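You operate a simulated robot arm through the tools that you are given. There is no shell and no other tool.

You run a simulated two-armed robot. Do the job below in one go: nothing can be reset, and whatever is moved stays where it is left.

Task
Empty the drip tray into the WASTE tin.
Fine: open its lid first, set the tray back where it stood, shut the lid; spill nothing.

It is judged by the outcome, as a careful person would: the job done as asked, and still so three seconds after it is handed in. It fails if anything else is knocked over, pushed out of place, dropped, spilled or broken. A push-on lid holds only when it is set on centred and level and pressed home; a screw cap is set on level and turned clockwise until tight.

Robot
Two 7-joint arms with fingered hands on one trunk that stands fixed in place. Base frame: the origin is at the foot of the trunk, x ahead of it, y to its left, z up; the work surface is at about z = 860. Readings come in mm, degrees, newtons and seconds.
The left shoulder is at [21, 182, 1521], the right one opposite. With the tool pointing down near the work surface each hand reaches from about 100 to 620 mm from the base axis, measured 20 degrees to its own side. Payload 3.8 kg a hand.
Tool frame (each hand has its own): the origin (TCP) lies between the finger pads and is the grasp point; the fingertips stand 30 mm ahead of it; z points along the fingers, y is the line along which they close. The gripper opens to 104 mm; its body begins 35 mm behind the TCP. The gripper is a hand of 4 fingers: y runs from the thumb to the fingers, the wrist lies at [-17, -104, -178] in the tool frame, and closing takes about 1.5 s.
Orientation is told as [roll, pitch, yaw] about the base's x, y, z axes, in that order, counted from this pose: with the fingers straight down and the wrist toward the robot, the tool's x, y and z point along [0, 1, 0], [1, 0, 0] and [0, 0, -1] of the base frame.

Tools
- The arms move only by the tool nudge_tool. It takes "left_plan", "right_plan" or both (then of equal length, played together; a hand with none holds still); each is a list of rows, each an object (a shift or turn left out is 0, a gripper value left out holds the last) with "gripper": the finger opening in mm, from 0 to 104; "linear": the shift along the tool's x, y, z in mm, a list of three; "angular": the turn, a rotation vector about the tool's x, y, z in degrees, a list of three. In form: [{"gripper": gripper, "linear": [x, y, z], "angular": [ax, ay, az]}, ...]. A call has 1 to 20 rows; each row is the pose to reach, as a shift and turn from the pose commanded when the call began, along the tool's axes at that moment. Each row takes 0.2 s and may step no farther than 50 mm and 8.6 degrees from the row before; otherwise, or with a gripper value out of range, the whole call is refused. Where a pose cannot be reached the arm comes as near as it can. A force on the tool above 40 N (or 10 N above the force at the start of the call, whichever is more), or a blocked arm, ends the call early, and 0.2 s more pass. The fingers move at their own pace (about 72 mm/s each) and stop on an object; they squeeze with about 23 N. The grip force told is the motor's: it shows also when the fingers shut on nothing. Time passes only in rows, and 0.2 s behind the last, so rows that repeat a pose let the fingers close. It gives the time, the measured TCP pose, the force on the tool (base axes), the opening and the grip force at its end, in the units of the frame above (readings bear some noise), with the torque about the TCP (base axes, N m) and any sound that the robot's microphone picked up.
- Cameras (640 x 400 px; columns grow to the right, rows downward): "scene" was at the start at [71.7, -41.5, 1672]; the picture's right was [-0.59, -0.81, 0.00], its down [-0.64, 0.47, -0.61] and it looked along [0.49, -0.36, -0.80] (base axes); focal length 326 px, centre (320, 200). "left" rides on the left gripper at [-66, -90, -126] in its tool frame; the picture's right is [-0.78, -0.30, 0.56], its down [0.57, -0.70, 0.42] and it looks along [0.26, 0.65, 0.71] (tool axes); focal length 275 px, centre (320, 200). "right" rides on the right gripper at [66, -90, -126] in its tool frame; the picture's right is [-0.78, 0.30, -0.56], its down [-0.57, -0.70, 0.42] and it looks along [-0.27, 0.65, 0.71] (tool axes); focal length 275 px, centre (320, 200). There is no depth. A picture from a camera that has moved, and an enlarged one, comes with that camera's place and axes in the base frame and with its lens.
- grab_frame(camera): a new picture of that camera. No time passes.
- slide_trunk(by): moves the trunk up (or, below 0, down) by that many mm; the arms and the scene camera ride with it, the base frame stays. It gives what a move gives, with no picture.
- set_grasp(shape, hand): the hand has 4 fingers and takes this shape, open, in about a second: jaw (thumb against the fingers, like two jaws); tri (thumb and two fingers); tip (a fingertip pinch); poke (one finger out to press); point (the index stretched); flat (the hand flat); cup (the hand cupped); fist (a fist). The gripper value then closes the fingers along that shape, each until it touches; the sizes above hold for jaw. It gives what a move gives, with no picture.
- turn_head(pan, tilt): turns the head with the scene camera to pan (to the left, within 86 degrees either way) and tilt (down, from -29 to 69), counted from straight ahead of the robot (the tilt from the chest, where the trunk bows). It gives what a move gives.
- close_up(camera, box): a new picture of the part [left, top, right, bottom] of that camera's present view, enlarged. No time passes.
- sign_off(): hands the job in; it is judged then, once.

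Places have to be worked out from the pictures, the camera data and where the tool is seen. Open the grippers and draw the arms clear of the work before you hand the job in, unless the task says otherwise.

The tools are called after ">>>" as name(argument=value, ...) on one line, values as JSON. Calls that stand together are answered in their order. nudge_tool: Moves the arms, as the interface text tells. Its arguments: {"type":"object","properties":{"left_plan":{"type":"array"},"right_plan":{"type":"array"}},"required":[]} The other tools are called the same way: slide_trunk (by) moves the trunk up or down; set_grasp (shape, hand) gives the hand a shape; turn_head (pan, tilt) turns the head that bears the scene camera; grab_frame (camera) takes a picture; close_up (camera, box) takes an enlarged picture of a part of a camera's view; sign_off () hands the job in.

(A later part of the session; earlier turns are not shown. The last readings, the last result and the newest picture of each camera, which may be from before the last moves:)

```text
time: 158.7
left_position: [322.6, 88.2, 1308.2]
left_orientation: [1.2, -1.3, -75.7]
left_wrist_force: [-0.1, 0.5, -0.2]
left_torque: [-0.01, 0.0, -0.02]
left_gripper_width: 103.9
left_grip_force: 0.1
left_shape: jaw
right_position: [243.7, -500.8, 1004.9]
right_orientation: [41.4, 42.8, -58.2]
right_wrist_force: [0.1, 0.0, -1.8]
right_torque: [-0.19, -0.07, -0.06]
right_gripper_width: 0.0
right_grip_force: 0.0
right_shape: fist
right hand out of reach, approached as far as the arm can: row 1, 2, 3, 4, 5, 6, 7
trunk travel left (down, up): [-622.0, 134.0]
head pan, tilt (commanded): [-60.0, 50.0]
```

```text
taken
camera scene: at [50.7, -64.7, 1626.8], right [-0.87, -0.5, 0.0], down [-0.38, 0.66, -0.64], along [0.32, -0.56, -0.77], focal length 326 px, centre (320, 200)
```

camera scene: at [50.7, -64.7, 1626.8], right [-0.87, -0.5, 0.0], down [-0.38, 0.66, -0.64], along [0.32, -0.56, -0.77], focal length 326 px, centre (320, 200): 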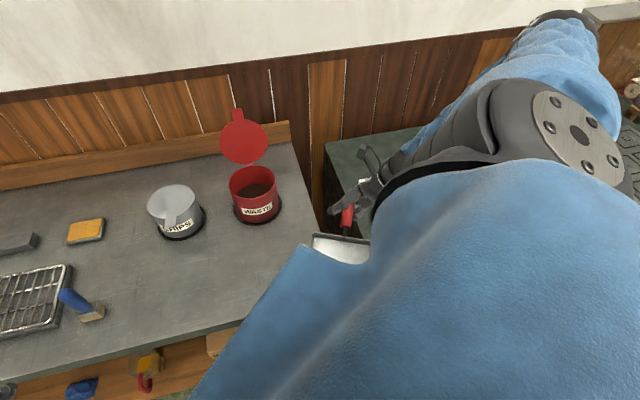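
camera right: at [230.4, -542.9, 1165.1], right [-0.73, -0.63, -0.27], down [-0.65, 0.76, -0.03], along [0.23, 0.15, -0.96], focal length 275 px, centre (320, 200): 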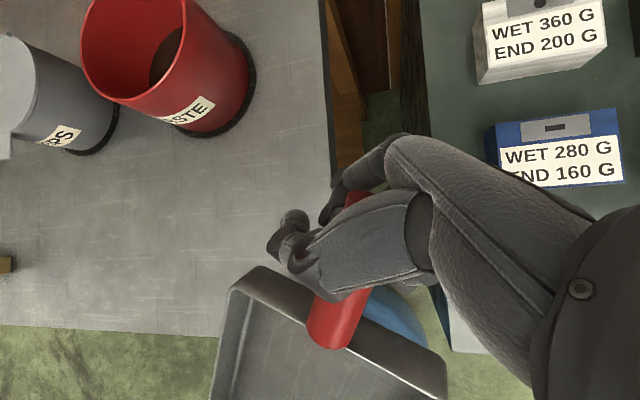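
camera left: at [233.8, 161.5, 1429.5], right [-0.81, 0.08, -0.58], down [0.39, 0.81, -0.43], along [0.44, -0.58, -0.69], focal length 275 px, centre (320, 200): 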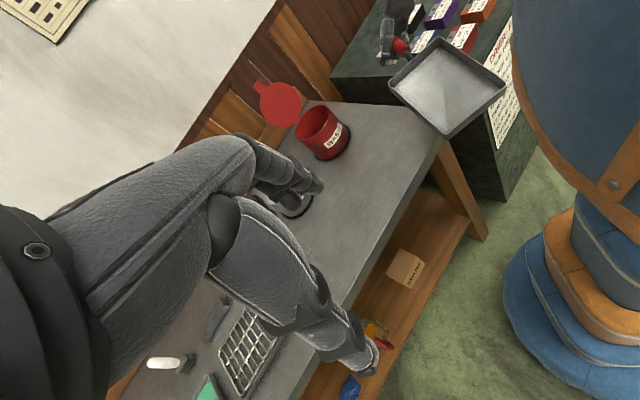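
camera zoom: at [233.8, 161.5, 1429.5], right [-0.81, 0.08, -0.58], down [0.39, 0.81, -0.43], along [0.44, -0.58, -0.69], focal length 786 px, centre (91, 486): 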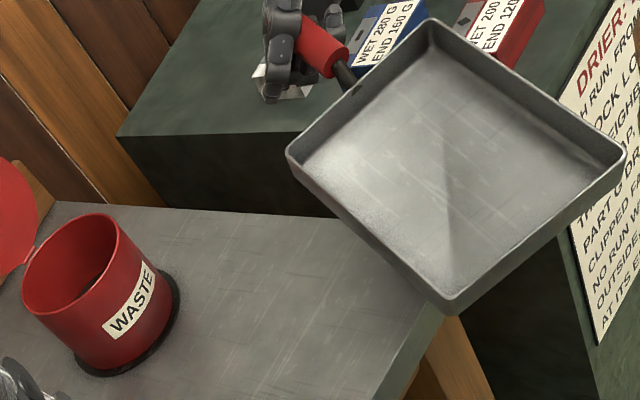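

The handle has pivoted in the fist; the tray (empty) now points toward the robot's front at about z 990, still held. I swing the hand 50° clockwise, slightly up, to bring the tray back over the bench.

>>> nudge_tool(right_plan=[{"linear": [1, -1.4, -1.1], "angular": [-2.4, 3.4, 2.75]}, {"linear": [2, -2.7, -2.2], "angular": [-4.9, 6.8, 5.5]}, {"linear": [2.9, -4.1, -3.3], "angular": [-7.3, 10.2, 8.25]}, {"linear": [3.9, -5.4, -4.4], "angular": [-9.7, 13.6, 11]}, {"linear": [4.9, -6.8, -5.5], "angular": [-12.2, 17, 13.75]}, {"linear": [5.8, -8.2, -6.6], "angular": [-14.6, 20.4, 16.5]}, {"linear": [6.8, -9.5, -7.7], "angular": [-17, 23.8, 19.25]}, {"linear": [7.3, -10.2, -8.3], "angular": [-19.4, 27.2, 22]}, {"linear": [7.3, -10.2, -8.3], "angular": [-21.9, 30.6, 24.75]}, {"linear": [7.3, -10.2, -8.3], "angular": [-24.3, 34, 27.5]}, {"linear": [7.3, -10.2, -8.3], "angular": [-24.3, 34, 27.5]}])

>>> grab_frame(camera="right")

>>> grab_frame(camera="left")

>>> grab_frame(camera="scene")

```text
time: 161.1
left_position: [324.1, 88.5, 1306.7]
left_orientation: [1.2, -1.5, -75.8]
left_wrist_force: [0.3, -1.2, 0.9]
left_torque: [0.03, -0.03, 0.02]
left_gripper_width: 103.9
left_grip_force: 0.0
left_shape: jaw
right_position: [244.5, -500.9, 1019.7]
right_orientation: [41.4, 43.0, -108.4]
right_wrist_force: [0.0, 0.0, -2.8]
right_torque: [-0.25, 0.09, -0.05]
right_gripper_width: 0.1
right_grip_force: 0.1
right_shape: fist
right hand out of reach, approached as far as the arm can: row 1, 2, 3, 4
trunk travel left (down, up): [-622.0, 134.0]
head pan, tilt (commanded): [-60.0, 50.0]
```

```text
taken
camera right: at [203.8, -518.2, 1180.4], right [-0.95, 0.16, -0.27], down [0.17, 0.98, -0.03], along [0.26, -0.08, -0.96], focal length 275 px, centre (320, 200)
```

right: 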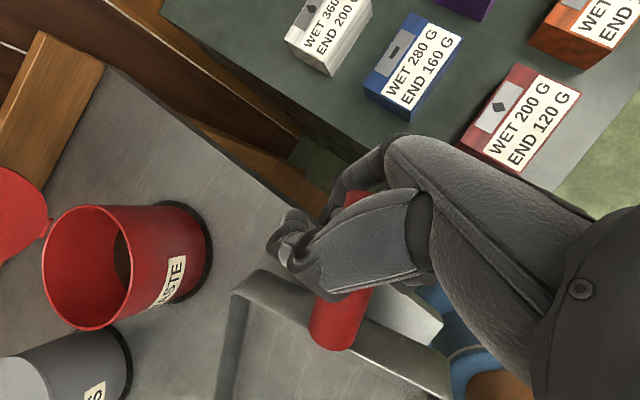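

```text
taken
camera left: at [234.3, 161.0, 1429.5], right [-0.81, 0.08, -0.58], down [0.39, 0.81, -0.43], along [0.44, -0.57, -0.69], focal length 275 px, centre (320, 200)
```

left: 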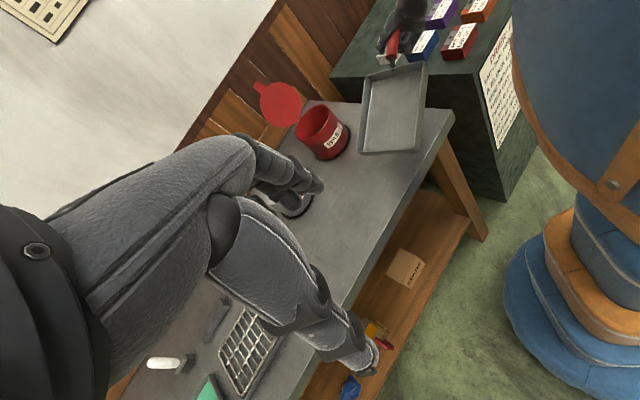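

```text
taken
camera scene: at [51.2, -65.2, 1626.7], right [-0.87, -0.5, 0.0], down [-0.38, 0.66, -0.64], along [0.32, -0.56, -0.77], focal length 326 px, centre (320, 200)
```

scene: 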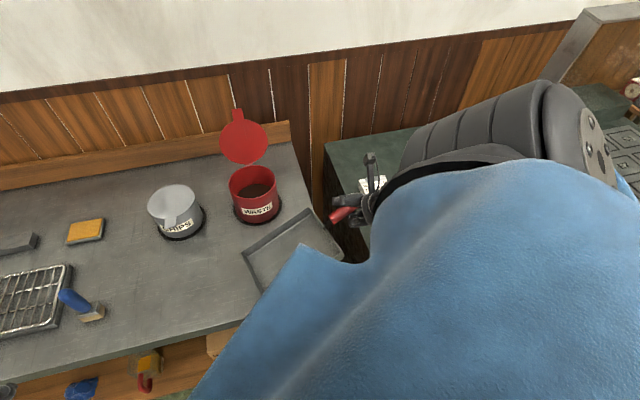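

The tray is back over the bench end with its handle to the right. I measure its pose.

>>> close_up(camera="scene", box=[220, 180, 360, 300])

>>> close_up(camera="left", box=[330, 30, 470, 170])

```text
3.33 times, centred on (290, 240) of scene
camera zoom: at [51.2, -65.2, 1626.7], right [-0.87, -0.5, 0.0], down [-0.38, 0.66, -0.64], along [0.32, -0.56, -0.77], focal length 1086 px, centre (420, 67)
```

zoom: 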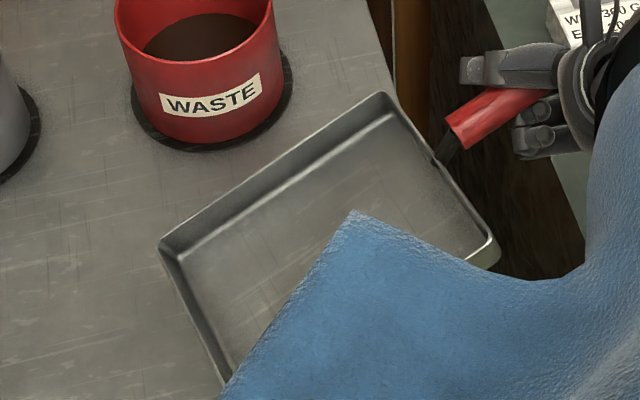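

```text
2.86 times, centred on (400, 100) of left
camera zoom: at [234.3, 161.0, 1429.5], right [-0.81, 0.08, -0.58], down [0.39, 0.81, -0.43], along [0.44, -0.57, -0.69], focal length 786 px, centre (91, 486)
```

zoom: 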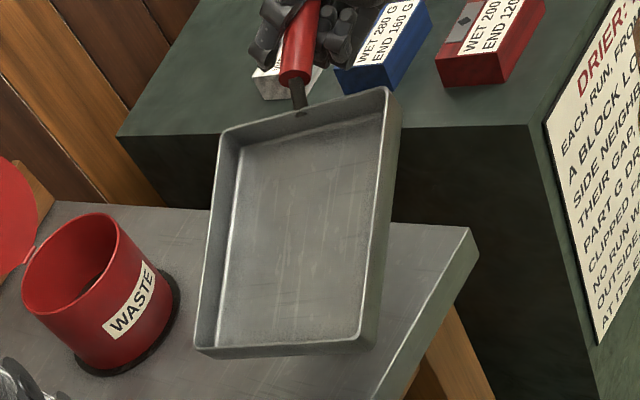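

Roll is nearly level, pitch 18° nose-down, yaw 60°. I yaw 12° more to line up with the bench and shift slightly right, then will lower it.

>>> nudge_tool(right_plan=[{"linear": [2.5, 3.3, -1.9], "angular": [-1.4, 2, 1.7]}, {"linear": [5, 6.5, -3.7], "angular": [-2.9, 4.1, 3.3]}, {"linear": [7.5, 9.8, -5.6], "angular": [-4.4, 6.2, 5]}, {"linear": [10, 13, -7.4], "angular": [-5.8, 8.2, 6.6]}, {"linear": [10, 13, -7.4], "angular": [-5.8, 8.2, 6.6]}])

>>> close_up(camera="scene", box=[220, 180, 360, 300])

>>> close_up(camera="left", box=[330, 30, 470, 170])

```text
time: 162.2
left_position: [323.5, 87.8, 1307.2]
left_orientation: [1.1, -1.4, -75.7]
left_wrist_force: [-0.3, -0.2, 0.9]
left_torque: [0.03, 0.04, 0.03]
left_gripper_width: 103.7
left_grip_force: 0.0
left_shape: jaw
right_position: [241.3, -520.3, 1018.8]
right_orientation: [41.6, 42.9, -120.3]
right_wrist_force: [-0.1, 0.9, -2.3]
right_torque: [-0.22, 0.11, -0.05]
right_gripper_width: 0.1
right_grip_force: 0.0
right_shape: fist
trunk travel left (down, up): [-622.0, 134.0]
head pan, tilt (commanded): [-60.0, 50.0]
```

```text
3.33 times, centred on (290, 240) of scene
camera zoom: at [51.0, -64.9, 1626.7], right [-0.87, -0.5, 0.0], down [-0.38, 0.66, -0.64], along [0.32, -0.56, -0.77], focal length 1086 px, centre (420, 67)
```

zoom: 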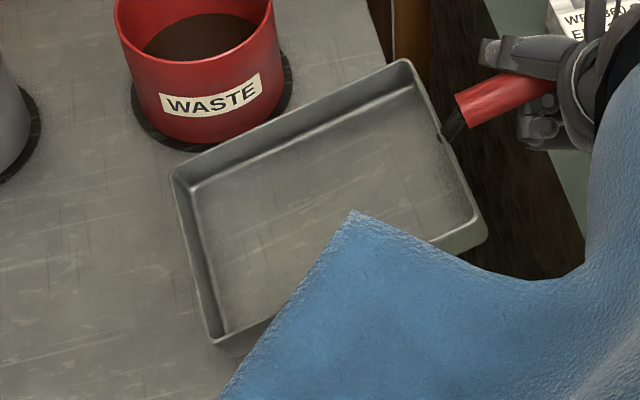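

```text
2.86 times, centred on (400, 100) of left
camera zoom: at [234.1, 161.3, 1429.5], right [-0.81, 0.08, -0.58], down [0.39, 0.81, -0.43], along [0.44, -0.58, -0.69], focal length 786 px, centre (91, 486)
```

zoom: 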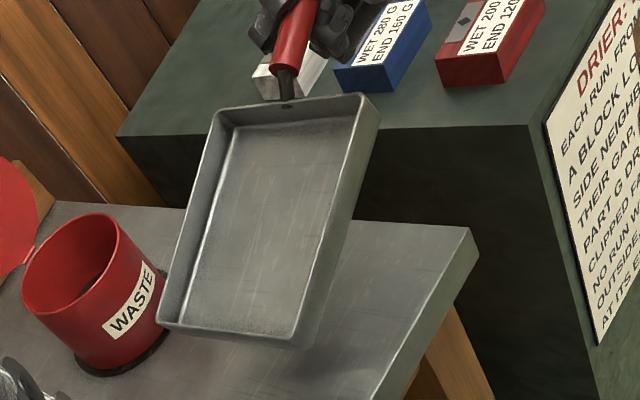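

Aligned (yaw 46°, roll level, 22° nose-down). I raise the nose ~20° with the hand while lowering 30 mm.

>>> nudge_tool(right_plan=[{"linear": [-1.8, 2.6, 2.1], "angular": [2, 0.3, 1.4]}, {"linear": [-3.7, 5.1, 4.1], "angular": [4.1, 0.6, 2.9]}, {"linear": [-5.5, 7.7, 6.2], "angular": [6.1, 0.9, 4.3]}, {"linear": [-7.3, 10.2, 8.2], "angular": [8.2, 1.3, 5.7]}, {"linear": [-9.1, 12.8, 10.3], "angular": [10.2, 1.6, 7.1]}, {"linear": [-11, 15.3, 12.3], "angular": [12.2, 1.9, 8.6]}, {"linear": [-12.8, 17.9, 14.4], "angular": [14.3, 2.2, 10]}, {"linear": [-14.6, 20.4, 16.4], "angular": [16.3, 2.5, 11.4]}, {"linear": [-14.6, 20.4, 16.4], "angular": [16.3, 2.5, 11.4]}])

>>> close_up(camera="scene", box=[220, 180, 360, 300])

>>> close_up(camera="left", box=[330, 30, 470, 170])

```text
time: 164.2
left_position: [323.1, 88.7, 1307.3]
left_orientation: [1.2, -1.4, -75.7]
left_wrist_force: [0.3, -0.8, 0.2]
left_torque: [-0.02, 0.01, -0.01]
left_gripper_width: 103.7
left_grip_force: 0.1
left_shape: jaw
right_position: [241.9, -519.5, 989.9]
right_orientation: [48.6, 62.5, -114.6]
right_wrist_force: [-0.6, -0.6, -2.0]
right_torque: [-0.19, 0.16, -0.08]
right_gripper_width: 0.0
right_grip_force: 0.1
right_shape: fist
trunk travel left (down, up): [-622.0, 134.0]
head pan, tilt (commanded): [-60.0, 50.0]
```

```text
3.33 times, centred on (290, 240) of scene
camera zoom: at [51.2, -64.5, 1626.7], right [-0.87, -0.5, 0.0], down [-0.38, 0.66, -0.64], along [0.32, -0.56, -0.77], focal length 1086 px, centre (420, 67)
```

zoom: 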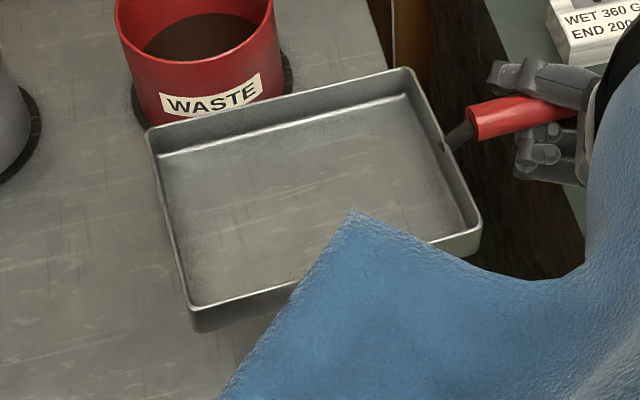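

```text
2.86 times, centred on (400, 100) of left
camera zoom: at [234.2, 161.6, 1429.4], right [-0.81, 0.08, -0.58], down [0.39, 0.81, -0.43], along [0.44, -0.58, -0.69], focal length 786 px, centre (91, 486)
```

zoom: 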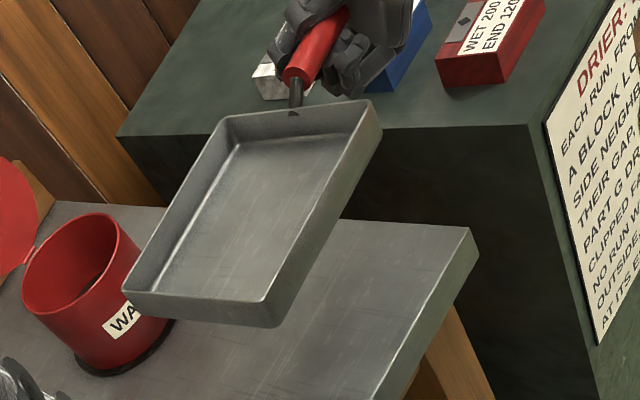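

The tray is within ~4° of level with its near wall at the bench end. I lower it 100 mm, then check.

>>> nudge_tool(right_plan=[{"linear": [-3.5, 8.9, 3.1]}, {"linear": [-6.9, 17.7, 6.1]}, {"linear": [-10.4, 26.6, 9.2]}, {"linear": [-13.9, 35.5, 12.2]}, {"linear": [-17.3, 44.4, 15.3]}, {"linear": [-20.8, 53.2, 18.3]}, {"linear": [-24.2, 62.1, 21.4]}, {"linear": [-27.7, 71, 24.4]}, {"linear": [-31.2, 79.8, 27.5]}, {"linear": [-34.6, 88.7, 30.5]}, {"linear": [-34.6, 88.7, 30.5]}])

>>> close_up(camera="scene", box=[220, 180, 360, 300])

>>> close_up(camera="left", box=[340, 50, 480, 190])

>>> grab_frame(camera="right")

```text
time: 166.7
left_position: [323.0, 87.7, 1307.1]
left_orientation: [1.2, -1.4, -75.7]
left_wrist_force: [-0.3, 0.1, 1.1]
left_torque: [-0.01, 0.0, 0.01]
left_gripper_width: 104.1
left_grip_force: 0.2
left_shape: jaw
right_position: [241.6, -519.8, 889.5]
right_orientation: [48.6, 62.5, -114.5]
right_wrist_force: [0.1, 0.6, -1.3]
right_torque: [-0.22, 0.12, -0.06]
right_gripper_width: 0.0
right_grip_force: 0.1
right_shape: fist
trunk travel left (down, up): [-622.0, 134.0]
head pan, tilt (commanded): [-60.0, 50.0]
```

```text
3.33 times, centred on (290, 240) of scene
camera zoom: at [51.1, -64.5, 1626.8], right [-0.87, -0.5, 0.0], down [-0.38, 0.66, -0.64], along [0.32, -0.56, -0.77], focal length 1086 px, centre (420, 67)
```

zoom: 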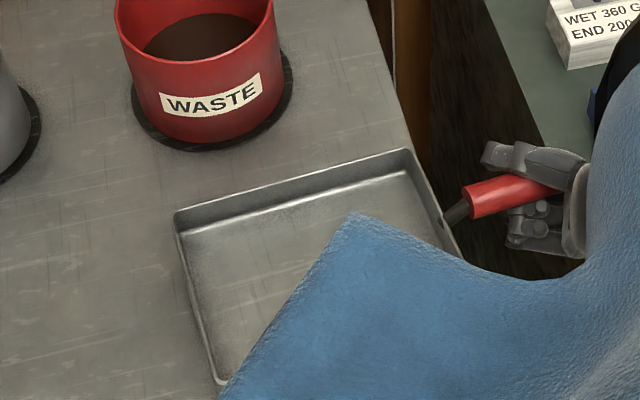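

```text
2.86 times, centred on (410, 120) of left
camera zoom: at [234.1, 161.6, 1429.4], right [-0.81, 0.08, -0.58], down [0.39, 0.81, -0.43], along [0.44, -0.58, -0.69], focal length 786 px, centre (63, 429)
```

zoom: 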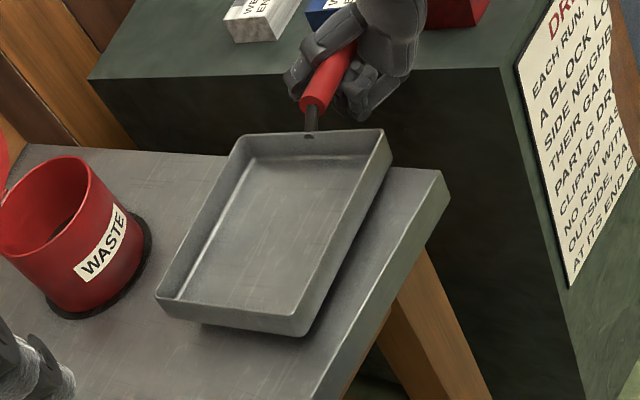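

```text
taken
camera right: at [163.5, -568.1, 1029.6], right [-0.82, 0.44, -0.36], down [0.34, 0.89, 0.29], along [0.45, 0.12, -0.88], focal length 275 px, centre (320, 200)
```

right: 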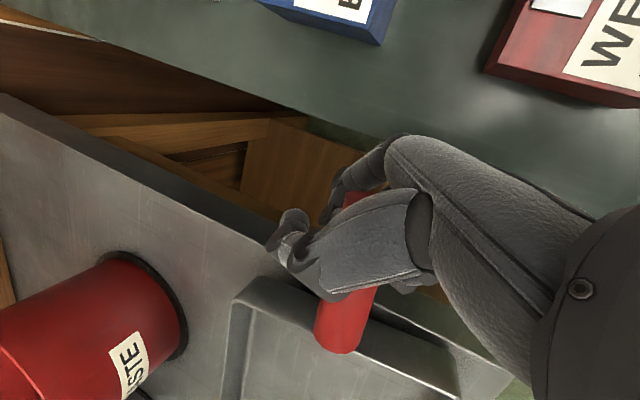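

About 25 mm to go. I lower 16 mm more, then feel for contact in small steps.

>>> nudge_tool(right_plan=[{"linear": [-1.4, 3.5, 1.2]}, {"linear": [-2.8, 7.1, 2.4]}, {"linear": [-4.2, 10.6, 3.7]}, {"linear": [-5.5, 14.2, 4.9]}, {"linear": [-5.5, 14.2, 4.9]}])

>>> nudge_tool(right_plan=[{"linear": [-0.7, 1.8, 0.6]}, {"linear": [-1.4, 3.5, 1.2]}, {"linear": [-2.1, 5.3, 1.8]}, {"linear": [-2.1, 5.3, 1.8]}])

>>> close_up(camera="left", box=[340, 50, 480, 190])

```text
time: 167.8
left_position: [324.5, 92.3, 1307.5]
left_orientation: [1.2, -1.4, -75.7]
left_wrist_force: [-0.2, 0.0, -1.2]
left_torque: [-0.01, -0.01, 0.01]
left_gripper_width: 104.0
left_grip_force: 0.1
left_shape: jaw
right_position: [244.2, -516.7, 875.0]
right_orientation: [49.1, 62.5, -114.1]
right_wrist_force: [11.4, 10.0, 13.3]
right_torque: [-0.18, 0.97, -0.57]
right_gripper_width: 0.0
right_grip_force: 0.0
right_shape: fist
trunk travel left (down, up): [-622.0, 134.0]
head pan, tilt (commanded): [-60.0, 50.0]
```

```text
time: 168.7
left_position: [322.0, 90.2, 1306.1]
left_orientation: [1.4, -1.5, -75.8]
left_wrist_force: [0.4, -0.4, 0.7]
left_torque: [0.02, -0.03, -0.02]
left_gripper_width: 103.7
left_grip_force: 0.1
left_shape: jaw
right_position: [246.7, -516.3, 872.6]
right_orientation: [50.3, 62.8, -112.7]
right_wrist_force: [5.4, 12.1, 12.4]
right_torque: [-0.34, 0.83, -0.56]
right_gripper_width: 0.0
right_grip_force: 0.1
right_shape: fist
trunk travel left (down, up): [-622.0, 134.0]
head pan, tilt (commanded): [-60.0, 50.0]
stopped in row 4 (right hand): the force on the tool passed its limit at 41 N (the readings are from after the stop); the commanded pose is now the measured one
```

```text
2.86 times, centred on (410, 120) of left
camera zoom: at [233.1, 162.8, 1429.3], right [-0.81, 0.08, -0.58], down [0.39, 0.81, -0.43], along [0.44, -0.58, -0.69], focal length 786 px, centre (63, 429)
```

zoom: 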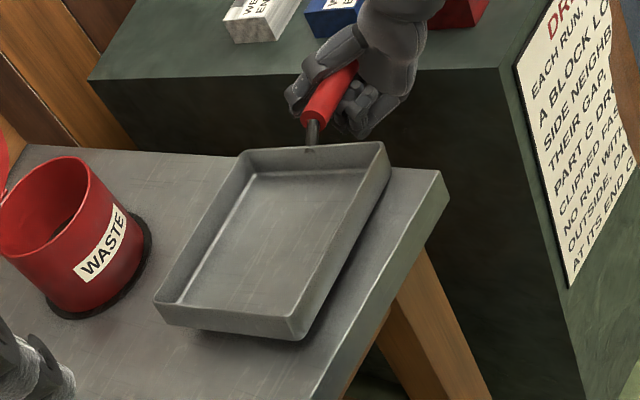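

The hand, not the tray, is touching something on its outer side (the cabinet). I raise 12 mm at once and shift 25 mm toward the bench along the tray axis.

>>> nudge_tool(right_plan=[{"linear": [2.1, -5.3, -1.8]}, {"linear": [4.2, -10.7, -3.5]}, {"linear": [1.3, -13.4, 1.3]}, {"linear": [-1.6, -16.1, 6.2]}, {"linear": [-4.5, -18.9, 11]}, {"linear": [-7.4, -21.6, 15.8]}, {"linear": [-7.4, -21.6, 15.8]}])

>>> grab_frame(camera="right")

>>> close_up(camera="left", box=[340, 30, 500, 190])

>>> close_up(camera="scene", box=[220, 180, 380, 300])

```text
time: 170.3
left_position: [323.0, 89.4, 1307.6]
left_orientation: [1.2, -1.5, -75.7]
left_wrist_force: [0.5, -0.5, 0.9]
left_torque: [-0.02, 0.04, -0.01]
left_gripper_width: 103.8
left_grip_force: 0.0
left_shape: jaw
right_position: [260.7, -499.7, 881.7]
right_orientation: [49.8, 62.6, -113.6]
right_wrist_force: [-0.3, -0.5, -2.8]
right_torque: [-0.26, 0.14, 0.03]
right_gripper_width: 0.0
right_grip_force: 0.1
right_shape: fist
trunk travel left (down, up): [-622.0, 134.0]
head pan, tilt (commanded): [-60.0, 50.0]
```

```text
taken
camera right: at [182.2, -548.4, 1021.6], right [-0.82, 0.43, -0.37], down [0.34, 0.89, 0.3], along [0.46, 0.12, -0.88], focal length 275 px, centre (320, 200)
```

right: 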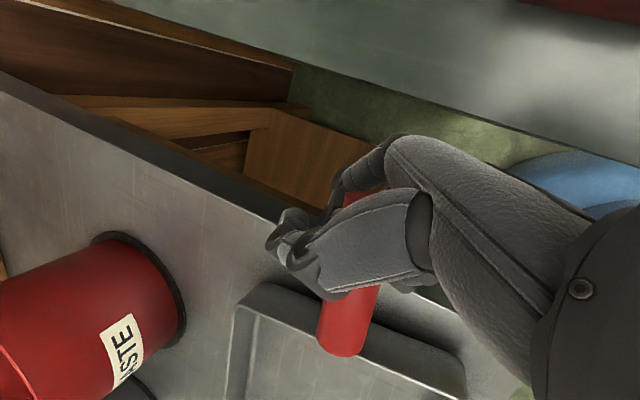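

```text
2.50 times, centred on (420, 110) of left
camera zoom: at [234.0, 161.5, 1429.4], right [-0.81, 0.08, -0.58], down [0.39, 0.81, -0.43], along [0.44, -0.58, -0.69], focal length 688 px, centre (70, 425)
```

zoom: 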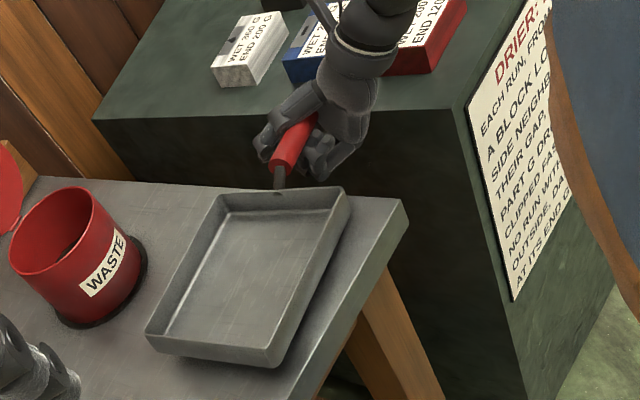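

```text
3.33 times, centred on (300, 240) of scene
camera zoom: at [50.9, -64.6, 1626.7], right [-0.87, -0.5, 0.0], down [-0.38, 0.66, -0.64], along [0.32, -0.56, -0.77], focal length 1086 px, centre (387, 67)
```

zoom: 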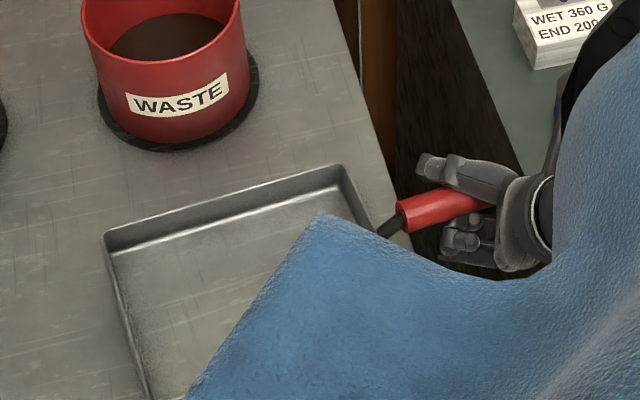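

Free again. I lower 8 mm and check.

>>> nudge_tool(right_plan=[{"linear": [-0.7, 1.8, 0.6]}, {"linear": [-1.4, 3.6, 1.2]}, {"linear": [-2.1, 5.3, 1.8]}, {"linear": [-2.8, 7.1, 2.3]}, {"linear": [-2.8, 7.1, 2.3]}])

>>> close_up(camera="left", box=[340, 30, 500, 190])

```text
time: 171.5
left_position: [324.2, 88.4, 1307.2]
left_orientation: [1.2, -1.4, -75.7]
left_wrist_force: [0.3, 1.4, 0.1]
left_torque: [0.01, 0.01, 0.01]
left_gripper_width: 103.7
left_grip_force: 0.0
left_shape: jaw
right_position: [260.9, -498.7, 874.5]
right_orientation: [49.8, 62.8, -113.6]
right_wrist_force: [-0.6, 0.4, -1.2]
right_torque: [-0.06, 0.18, 0.05]
right_gripper_width: 0.1
right_grip_force: 0.1
right_shape: fist
trunk travel left (down, up): [-622.0, 134.0]
head pan, tilt (commanded): [-60.0, 50.0]
```

```text
2.50 times, centred on (420, 110) of left
camera zoom: at [234.2, 161.6, 1429.4], right [-0.81, 0.08, -0.58], down [0.39, 0.81, -0.43], along [0.44, -0.58, -0.69], focal length 688 px, centre (70, 425)
```

zoom: 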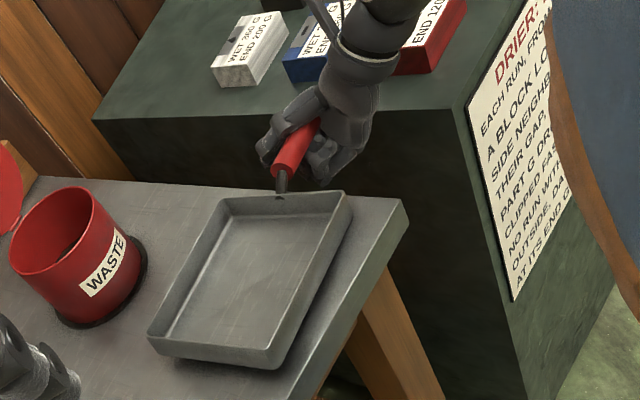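

The weight is coming off gradually (tray touching). I lower 5 mm more.

>>> nudge_tool(right_plan=[{"linear": [-0.5, 1.3, 0.4]}, {"linear": [-1.1, 2.7, 0.9]}, {"linear": [-1.6, 4, 1.3]}, {"linear": [-1.8, 4.4, 1.5]}, {"linear": [-1.8, 4.4, 1.5]}])

>>> close_up(camera="left", box=[340, 30, 500, 190])

>>> grab_frame(camera="right")

```text
time: 172.7
left_position: [323.7, 88.9, 1306.9]
left_orientation: [1.2, -1.4, -75.7]
left_wrist_force: [0.1, 0.3, 0.0]
left_torque: [0.02, -0.03, 0.01]
left_gripper_width: 103.7
left_grip_force: 0.1
left_shape: jaw
right_position: [261.3, -499.2, 868.7]
right_orientation: [49.6, 62.6, -113.5]
right_wrist_force: [-0.9, -2.0, 3.5]
right_torque: [0.13, 0.04, -0.01]
right_gripper_width: 0.0
right_grip_force: 0.0
right_shape: fist
trunk travel left (down, up): [-622.0, 134.0]
head pan, tilt (commanded): [-60.0, 50.0]
```

```text
2.50 times, centred on (420, 110) of left
camera zoom: at [233.9, 161.7, 1429.4], right [-0.81, 0.08, -0.58], down [0.39, 0.81, -0.43], along [0.44, -0.58, -0.69], focal length 688 px, centre (70, 425)
```

zoom: 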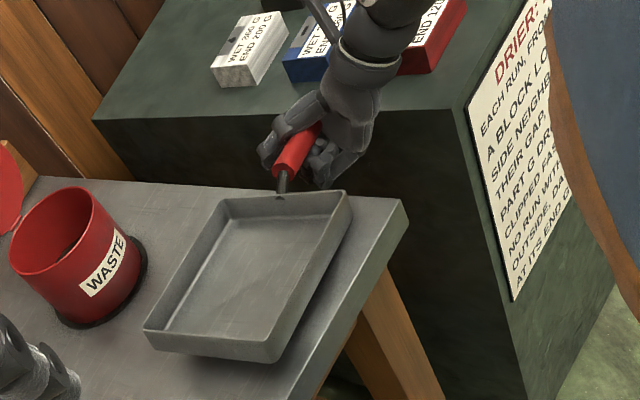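

```text
taken
camera right: at [182.3, -548.5, 1008.4], right [-0.82, 0.43, -0.37], down [0.34, 0.89, 0.3], along [0.46, 0.12, -0.88], focal length 275 px, centre (320, 200)
```

right: 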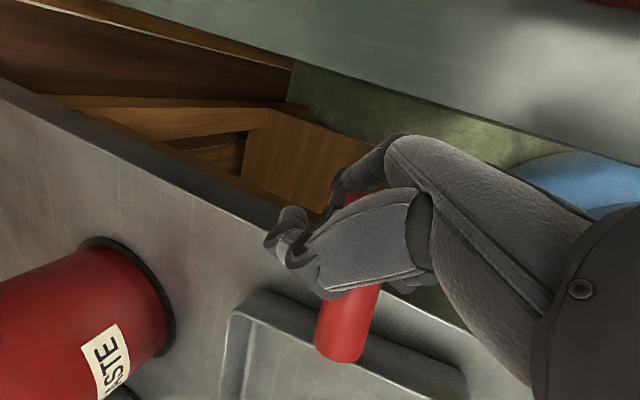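

The near edge bears; the far end is still slightly up. I rotate the hand 5° nose-down with a small raise to lay the tray flat.

>>> nudge_tool(right_plan=[{"linear": [0.4, -1.1, -0.4], "angular": [-1, -0.2, -0.7]}, {"linear": [0.9, -2.2, -0.7], "angular": [-2, -0.3, -1.4]}, {"linear": [1.3, -3.3, -1.1], "angular": [-3.1, -0.5, -2.1]}, {"linear": [1.8, -4.4, -1.5], "angular": [-4.1, -0.7, -2.8]}, {"linear": [1.8, -4.4, -1.5], "angular": [-4.1, -0.7, -2.8]}])

>>> close_up(camera="left", box=[340, 70, 480, 190])

>>> close_up(camera="scene", box=[220, 180, 380, 300])

```text
time: 173.9
left_position: [322.7, 88.8, 1308.2]
left_orientation: [1.2, -1.3, -75.7]
left_wrist_force: [-0.2, 0.2, 0.7]
left_torque: [-0.01, -0.02, 0.01]
left_gripper_width: 104.0
left_grip_force: 0.1
left_shape: jaw
right_position: [261.9, -500.6, 874.2]
right_orientation: [46.8, 57.8, -116.1]
right_wrist_force: [0.0, 0.1, 1.1]
right_torque: [-0.04, 0.08, -0.04]
right_gripper_width: 0.0
right_grip_force: 0.1
right_shape: fist
trunk travel left (down, up): [-622.0, 134.0]
head pan, tilt (commanded): [-60.0, 50.0]
```

```text
3.33 times, centred on (410, 130) of left
camera zoom: at [234.0, 161.7, 1429.4], right [-0.81, 0.08, -0.58], down [0.39, 0.81, -0.43], along [0.44, -0.58, -0.69], focal length 918 px, centre (20, 433)
```

zoom: 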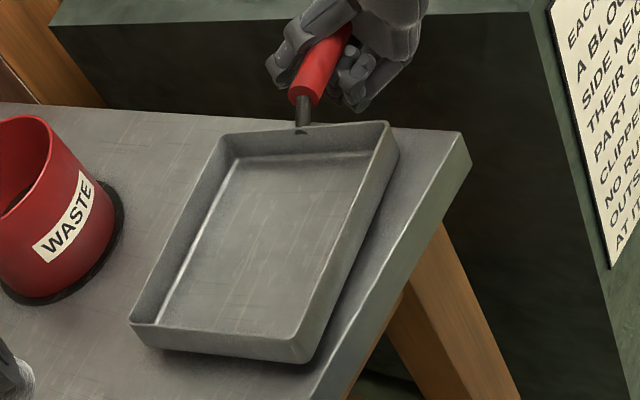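

```text
3.33 times, centred on (300, 240) of scene
camera zoom: at [51.0, -64.4, 1626.8], right [-0.87, -0.5, 0.0], down [-0.38, 0.66, -0.64], along [0.32, -0.56, -0.77], focal length 1086 px, centre (387, 67)
```

zoom: 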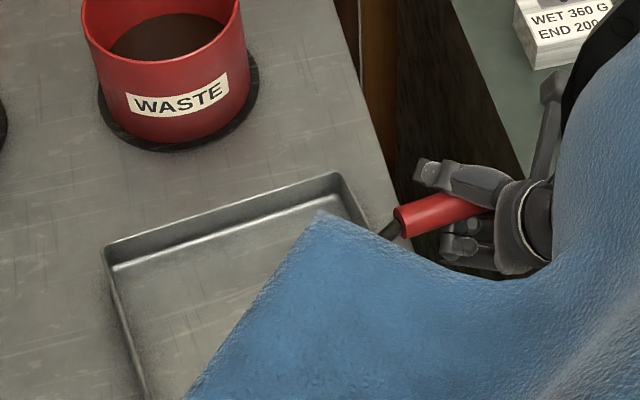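

The tray rests on the bench (1 N residual). I open the hand with the cup shape; the fingers swing down in the gap beside the bench.

>>> set_grasp(hand="right", shape="cup")

>>> close_up(camera="left", box=[340, 50, 500, 190])

>>> grab_frame(camera="right")

>>> close_up(camera="scene", box=[220, 180, 380, 300])

```text
time: 174.8
left_position: [322.6, 88.7, 1308.0]
left_orientation: [1.2, -1.4, -75.7]
left_wrist_force: [0.8, -1.1, 0.0]
left_torque: [0.01, -0.01, -0.01]
left_gripper_width: 103.9
left_grip_force: 0.0
left_shape: jaw
right_position: [261.4, -500.3, 874.6]
right_orientation: [46.9, 57.8, -115.9]
right_wrist_force: [-0.9, -1.3, 1.3]
right_torque: [-0.06, 0.03, 0.01]
right_gripper_width: 59.8
right_grip_force: 0.0
right_shape: cup
trunk travel left (down, up): [-622.0, 134.0]
head pan, tilt (commanded): [-60.0, 50.0]
```

```text
2.86 times, centred on (420, 120) of left
camera zoom: at [233.8, 161.7, 1429.5], right [-0.81, 0.08, -0.58], down [0.39, 0.81, -0.43], along [0.44, -0.58, -0.69], focal length 786 px, centre (34, 429)
```

zoom: 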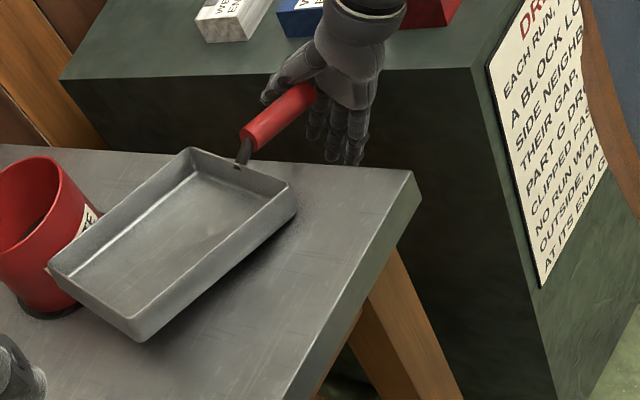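

```text
taken
camera right: at [190.4, -538.9, 1020.8], right [-0.84, 0.41, -0.35], down [0.35, 0.91, 0.22], along [0.41, 0.06, -0.91], focal length 275 px, centre (320, 200)
```

right: 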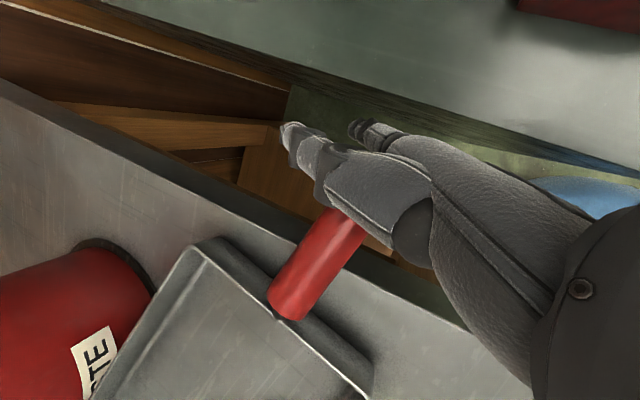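

```text
3.33 times, centred on (300, 240) of scene
camera zoom: at [50.7, -64.4, 1626.8], right [-0.87, -0.5, 0.0], down [-0.38, 0.66, -0.64], along [0.32, -0.56, -0.77], focal length 1086 px, centre (387, 67)
```

zoom: 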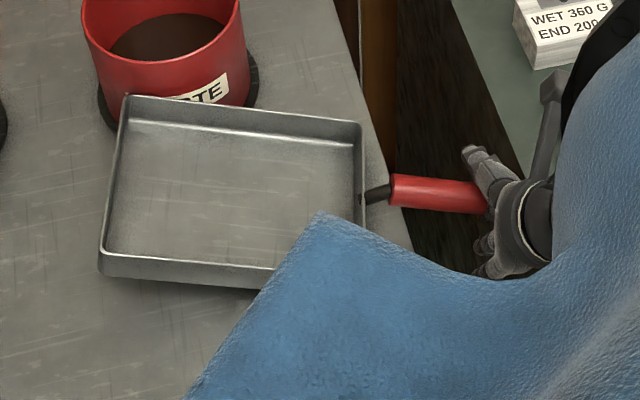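

Opening the hand swung the tray clockwise; I look at the whole scene to see how it lies relative to the tin.

>>> grab_frame(camera="scene")

>>> close_up(camera="left", box=[290, 80, 430, 200])

>>> close_up(camera="scene", box=[200, 140, 320, 260])

```text
taken
camera scene: at [50.7, -64.4, 1626.8], right [-0.87, -0.5, 0.0], down [-0.38, 0.66, -0.64], along [0.32, -0.56, -0.77], focal length 326 px, centre (320, 200)
```

scene: 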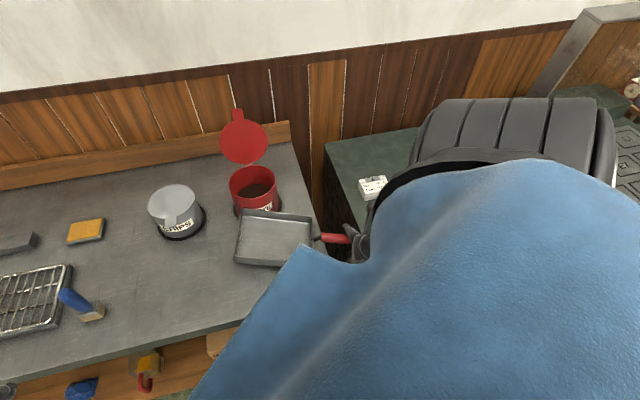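

```text
3.33 times, centred on (360, 140) of left
camera zoom: at [233.8, 161.7, 1429.5], right [-0.81, 0.08, -0.58], down [0.39, 0.81, -0.43], along [0.44, -0.58, -0.69], focal length 918 px, centre (187, 400)
```

zoom: 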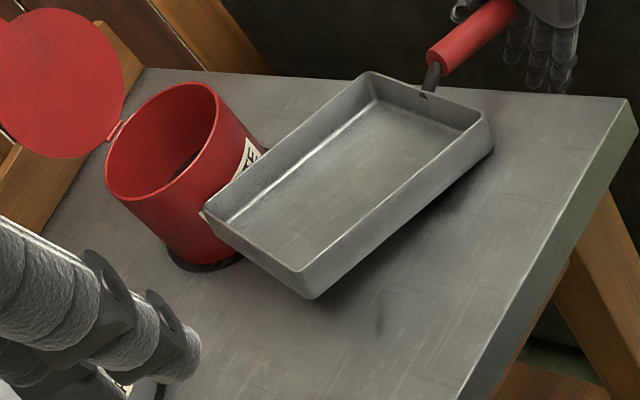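

```text
3.33 times, centred on (260, 200) of scene
camera zoom: at [50.7, -64.4, 1626.8], right [-0.87, -0.5, 0.0], down [-0.38, 0.66, -0.64], along [0.32, -0.56, -0.77], focal length 1086 px, centre (520, 200)
```

zoom: 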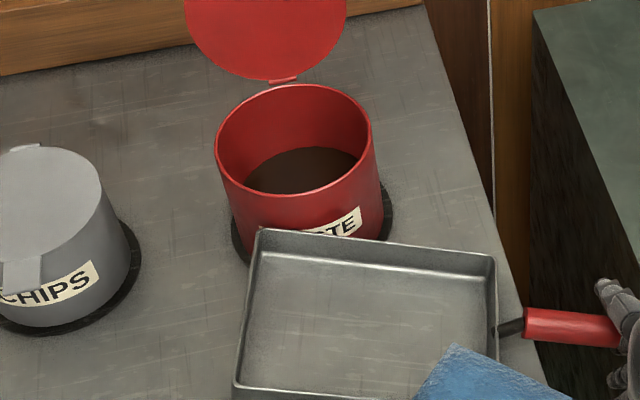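

The palm still holds the handle's end down, levering the tray's far end ~57 mm up beside the tin. I raise the hand slowly so the far end settles gently onto the bench.

>>> nudge_tool(right_plan=[{"linear": [0.5, -1.1, -0.5]}, {"linear": [1, -2.2, -0.9]}, {"linear": [1.6, -3.4, -1.5]}, {"linear": [2.1, -4.6, -2]}, {"linear": [2.7, -5.9, -2.5]}, {"linear": [3.3, -7.2, -3.1]}, {"linear": [3.9, -8.5, -3.6]}, {"linear": [4.5, -9.7, -4.2]}, {"linear": [5.1, -11, -4.7]}, {"linear": [5.6, -12.3, -5.3]}, {"linear": [6.2, -13.5, -5.8]}, {"linear": [6.8, -14.8, -6.4]}, {"linear": [6.8, -14.8, -6.4]}])

>>> close_up(camera="left", box=[290, 60, 450, 200])

>>> close_up(camera="scene", box=[220, 150, 380, 290])

```text
time: 177.6
left_position: [324.3, 88.7, 1306.2]
left_orientation: [1.2, -1.4, -75.7]
left_wrist_force: [-0.4, 0.3, 1.2]
left_torque: [0.01, 0.0, 0.05]
left_gripper_width: 103.8
left_grip_force: 0.1
left_shape: jaw
right_position: [261.0, -499.1, 891.1]
right_orientation: [46.9, 57.8, -115.9]
right_wrist_force: [1.3, 0.3, 0.5]
right_torque: [-0.04, 0.0, 0.04]
right_gripper_width: 59.8
right_grip_force: 0.0
right_shape: cup
trunk travel left (down, up): [-622.0, 134.0]
head pan, tilt (commanded): [-60.0, 50.0]
```

```text
2.86 times, centred on (370, 130) of left
camera zoom: at [234.1, 161.8, 1429.4], right [-0.81, 0.08, -0.58], down [0.39, 0.81, -0.43], along [0.44, -0.58, -0.69], focal length 786 px, centre (177, 400)
```

zoom: 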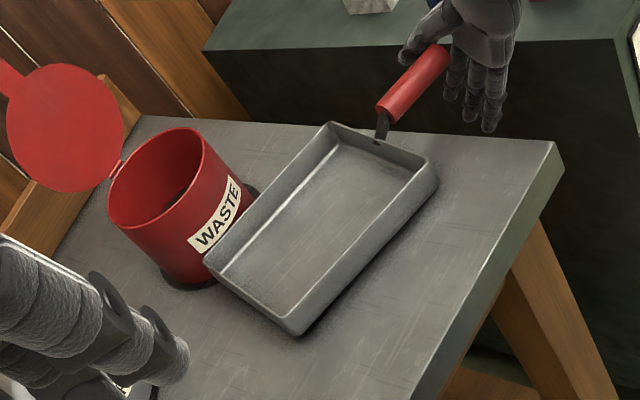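

```text
2.86 times, centred on (300, 220) of scene
camera zoom: at [51.0, -64.3, 1626.8], right [-0.87, -0.5, 0.0], down [-0.38, 0.66, -0.64], along [0.32, -0.56, -0.77], focal length 931 px, centre (377, 143)
```

zoom: 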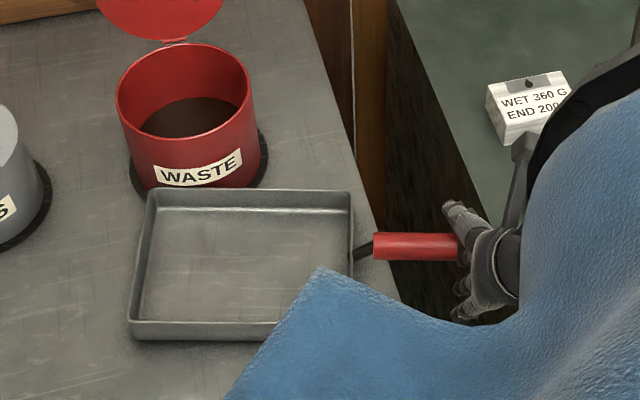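

The tray is settling flat. I raise the last 14 mm slowly.

>>> nudge_tool(right_plan=[{"linear": [0.6, -1.3, -0.5]}, {"linear": [1.2, -2.5, -1.1]}, {"linear": [1.8, -3.8, -1.6]}, {"linear": [2.3, -5.1, -2.2]}, {"linear": [2.9, -6.3, -2.7]}, {"linear": [3.5, -7.6, -3.3]}, {"linear": [4.3, -9.3, -4]}, {"linear": [5.4, -11.8, -5.1]}, {"linear": [5.4, -11.8, -5.1]}])

>>> close_up(camera="left", box=[290, 60, 450, 200])

>>> grab_frame(camera="right")

```text
time: 179.6
left_position: [322.8, 89.1, 1307.3]
left_orientation: [1.2, -1.4, -75.7]
left_wrist_force: [0.0, -1.6, 0.6]
left_torque: [0.04, 0.01, 0.0]
left_gripper_width: 103.8
left_grip_force: 0.1
left_shape: jaw
right_position: [260.6, -498.7, 906.0]
right_orientation: [46.9, 57.8, -115.9]
right_wrist_force: [-0.3, -0.1, 0.2]
right_torque: [0.02, -0.03, 0.0]
right_gripper_width: 59.6
right_grip_force: 0.2
right_shape: cup
trunk travel left (down, up): [-622.0, 134.0]
head pan, tilt (commanded): [-60.0, 50.0]
```

```text
2.86 times, centred on (370, 130) of left
camera zoom: at [234.1, 161.7, 1429.4], right [-0.81, 0.08, -0.58], down [0.39, 0.81, -0.43], along [0.44, -0.58, -0.69], focal length 786 px, centre (177, 400)
```

zoom: 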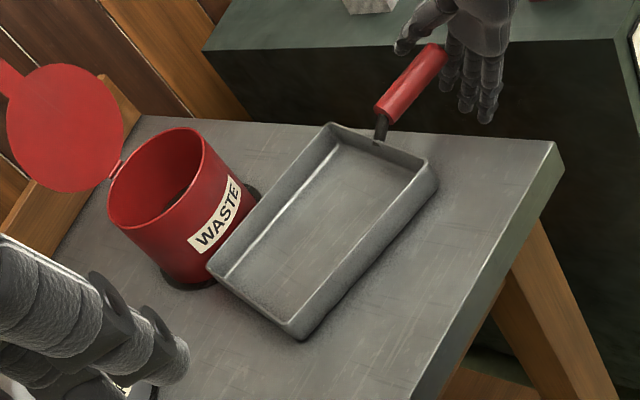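

```text
taken
camera right: at [190.3, -538.7, 1052.4], right [-0.84, 0.41, -0.35], down [0.35, 0.91, 0.22], along [0.41, 0.06, -0.91], focal length 275 px, centre (320, 200)
```

right: 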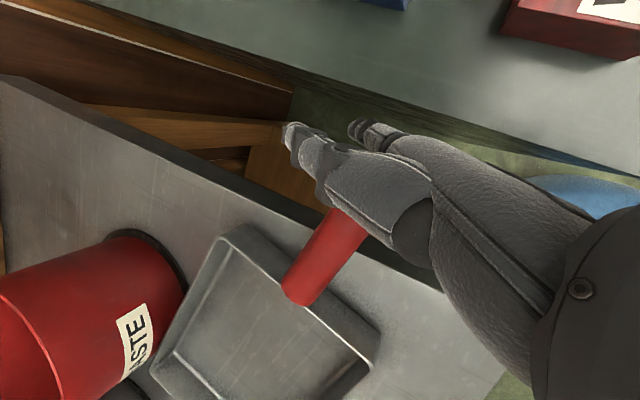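

The tray now lies flat and free beside the tin. I slide the hand off the handle's end with a rising motion, then straight up.

>>> nudge_tool(right_plan=[{"linear": [4.8, -3.1, -9.7]}, {"linear": [9.7, -6.2, -19.3]}, {"linear": [14.5, -9.2, -29]}, {"linear": [19.4, -12.3, -38.6]}, {"linear": [24.2, -15.4, -48.3]}, {"linear": [36, -41, -59]}, {"linear": [48, -66, -70]}, {"linear": [60, -92, -81]}, {"linear": [70.9, -116.9, -92]}, {"linear": [70.9, -116.9, -92]}])

>>> grab_frame(camera="scene")

>>> grab_frame(camera="left")

>>> grab_frame(camera="right")

```text
time: 181.8
left_position: [324.2, 89.4, 1307.3]
left_orientation: [1.2, -1.5, -75.7]
left_wrist_force: [-0.7, 0.1, 0.0]
left_torque: [0.02, 0.02, -0.04]
left_gripper_width: 103.7
left_grip_force: 0.0
left_shape: jaw
right_position: [228.3, -521.7, 1065.5]
right_orientation: [46.8, 57.8, -116.0]
right_wrist_force: [-0.7, 0.4, 0.4]
right_torque: [0.04, 0.01, 0.02]
right_gripper_width: 59.8
right_grip_force: 0.1
right_shape: cup
trunk travel left (down, up): [-622.0, 134.0]
head pan, tilt (commanded): [-60.0, 50.0]
```

```text
taken
camera scene: at [51.1, -64.5, 1626.7], right [-0.87, -0.5, 0.0], down [-0.38, 0.66, -0.64], along [0.32, -0.56, -0.77], focal length 326 px, centre (320, 200)
```

scene: 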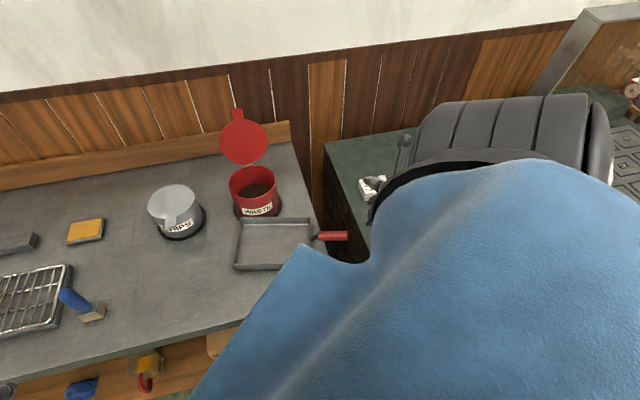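

```text
taken
camera left: at [234.2, 161.6, 1429.4], right [-0.81, 0.08, -0.58], down [0.39, 0.81, -0.43], along [0.44, -0.58, -0.69], focal length 275 px, centre (320, 200)
```

left: 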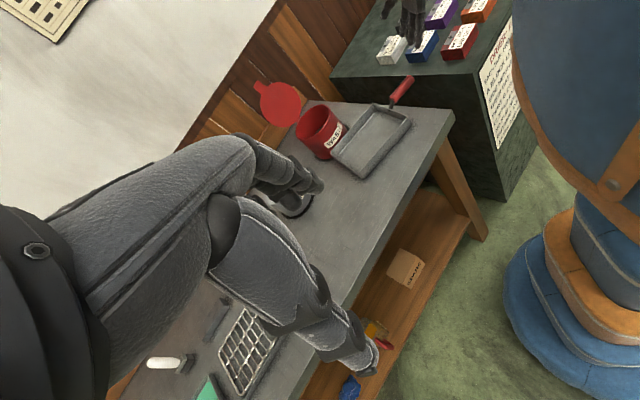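

```text
taken
camera right: at [158.4, -561.0, 1212.2], right [-0.84, 0.41, -0.35], down [0.35, 0.91, 0.22], along [0.41, 0.06, -0.91], focal length 275 px, centre (320, 200)
```

right: 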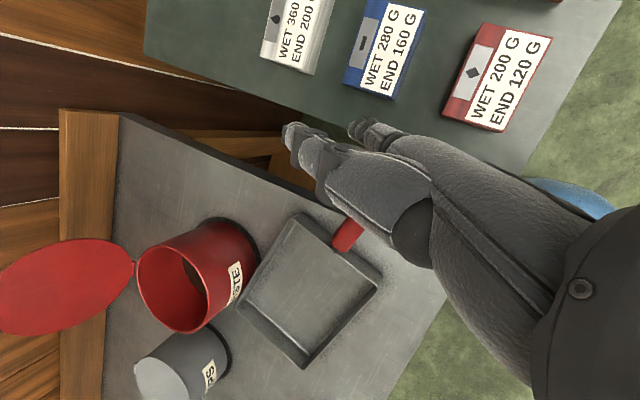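

The tray is free and flat. Since it's empty, the left hand can simply pinch its front wall and carry it home. First I take the right hand up and away to the right.

>>> nudge_tool(right_plan=[{"linear": [27.4, -24.5, -16.7]}, {"linear": [54.8, -49.1, -33.3]}, {"linear": [82.2, -73.6, -50]}, {"linear": [109.6, -98.2, -66.7]}, {"linear": [109.6, -98.2, -66.7]}])

>>> turn_head(pan=-40, tilt=52)

>>> grab_frame(camera="scene")

```text
time: 183.0
left_position: [323.2, 89.0, 1307.4]
left_orientation: [1.2, -1.3, -75.8]
left_wrist_force: [0.3, 0.1, -0.4]
left_torque: [-0.01, -0.05, 0.01]
left_gripper_width: 103.8
left_grip_force: 0.0
left_shape: jaw
right_position: [227.9, -583.1, 1214.8]
right_orientation: [47.0, 57.8, -116.0]
right_wrist_force: [-0.2, -0.7, 0.0]
right_torque: [0.01, -0.02, 0.0]
right_gripper_width: 59.8
right_grip_force: 0.0
right_shape: cup
trunk travel left (down, up): [-622.0, 134.0]
head pan, tilt (commanded): [-60.0, 50.0]
```

```text
time: 183.9
left_position: [323.7, 88.6, 1306.6]
left_orientation: [1.1, -1.4, -75.7]
left_wrist_force: [0.5, -0.5, -0.2]
left_torque: [0.02, 0.01, 0.02]
left_gripper_width: 103.8
left_grip_force: 0.0
left_shape: jaw
right_position: [229.0, -584.2, 1214.4]
right_orientation: [46.9, 57.7, -115.9]
right_wrist_force: [-1.3, 0.7, 0.0]
right_torque: [-0.04, 0.0, 0.0]
right_gripper_width: 59.8
right_grip_force: 0.1
right_shape: cup
trunk travel left (down, up): [-622.0, 134.0]
head pan, tilt (commanded): [-40.0, 52.0]
```

```text
taken
camera scene: at [70.1, -46.3, 1624.1], right [-0.64, -0.77, 0.0], down [-0.6, 0.51, -0.62], along [0.47, -0.4, -0.79], focal length 326 px, centre (320, 200)
```

scene: 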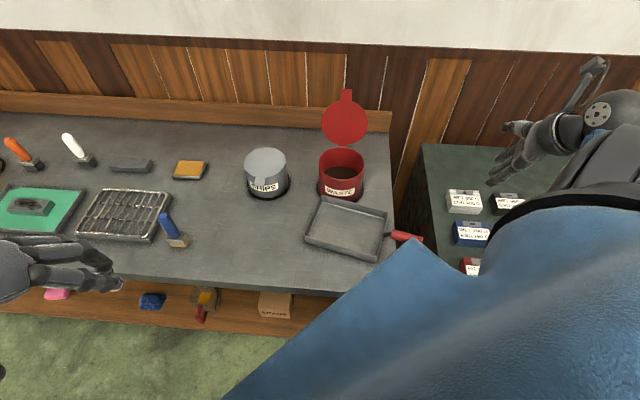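

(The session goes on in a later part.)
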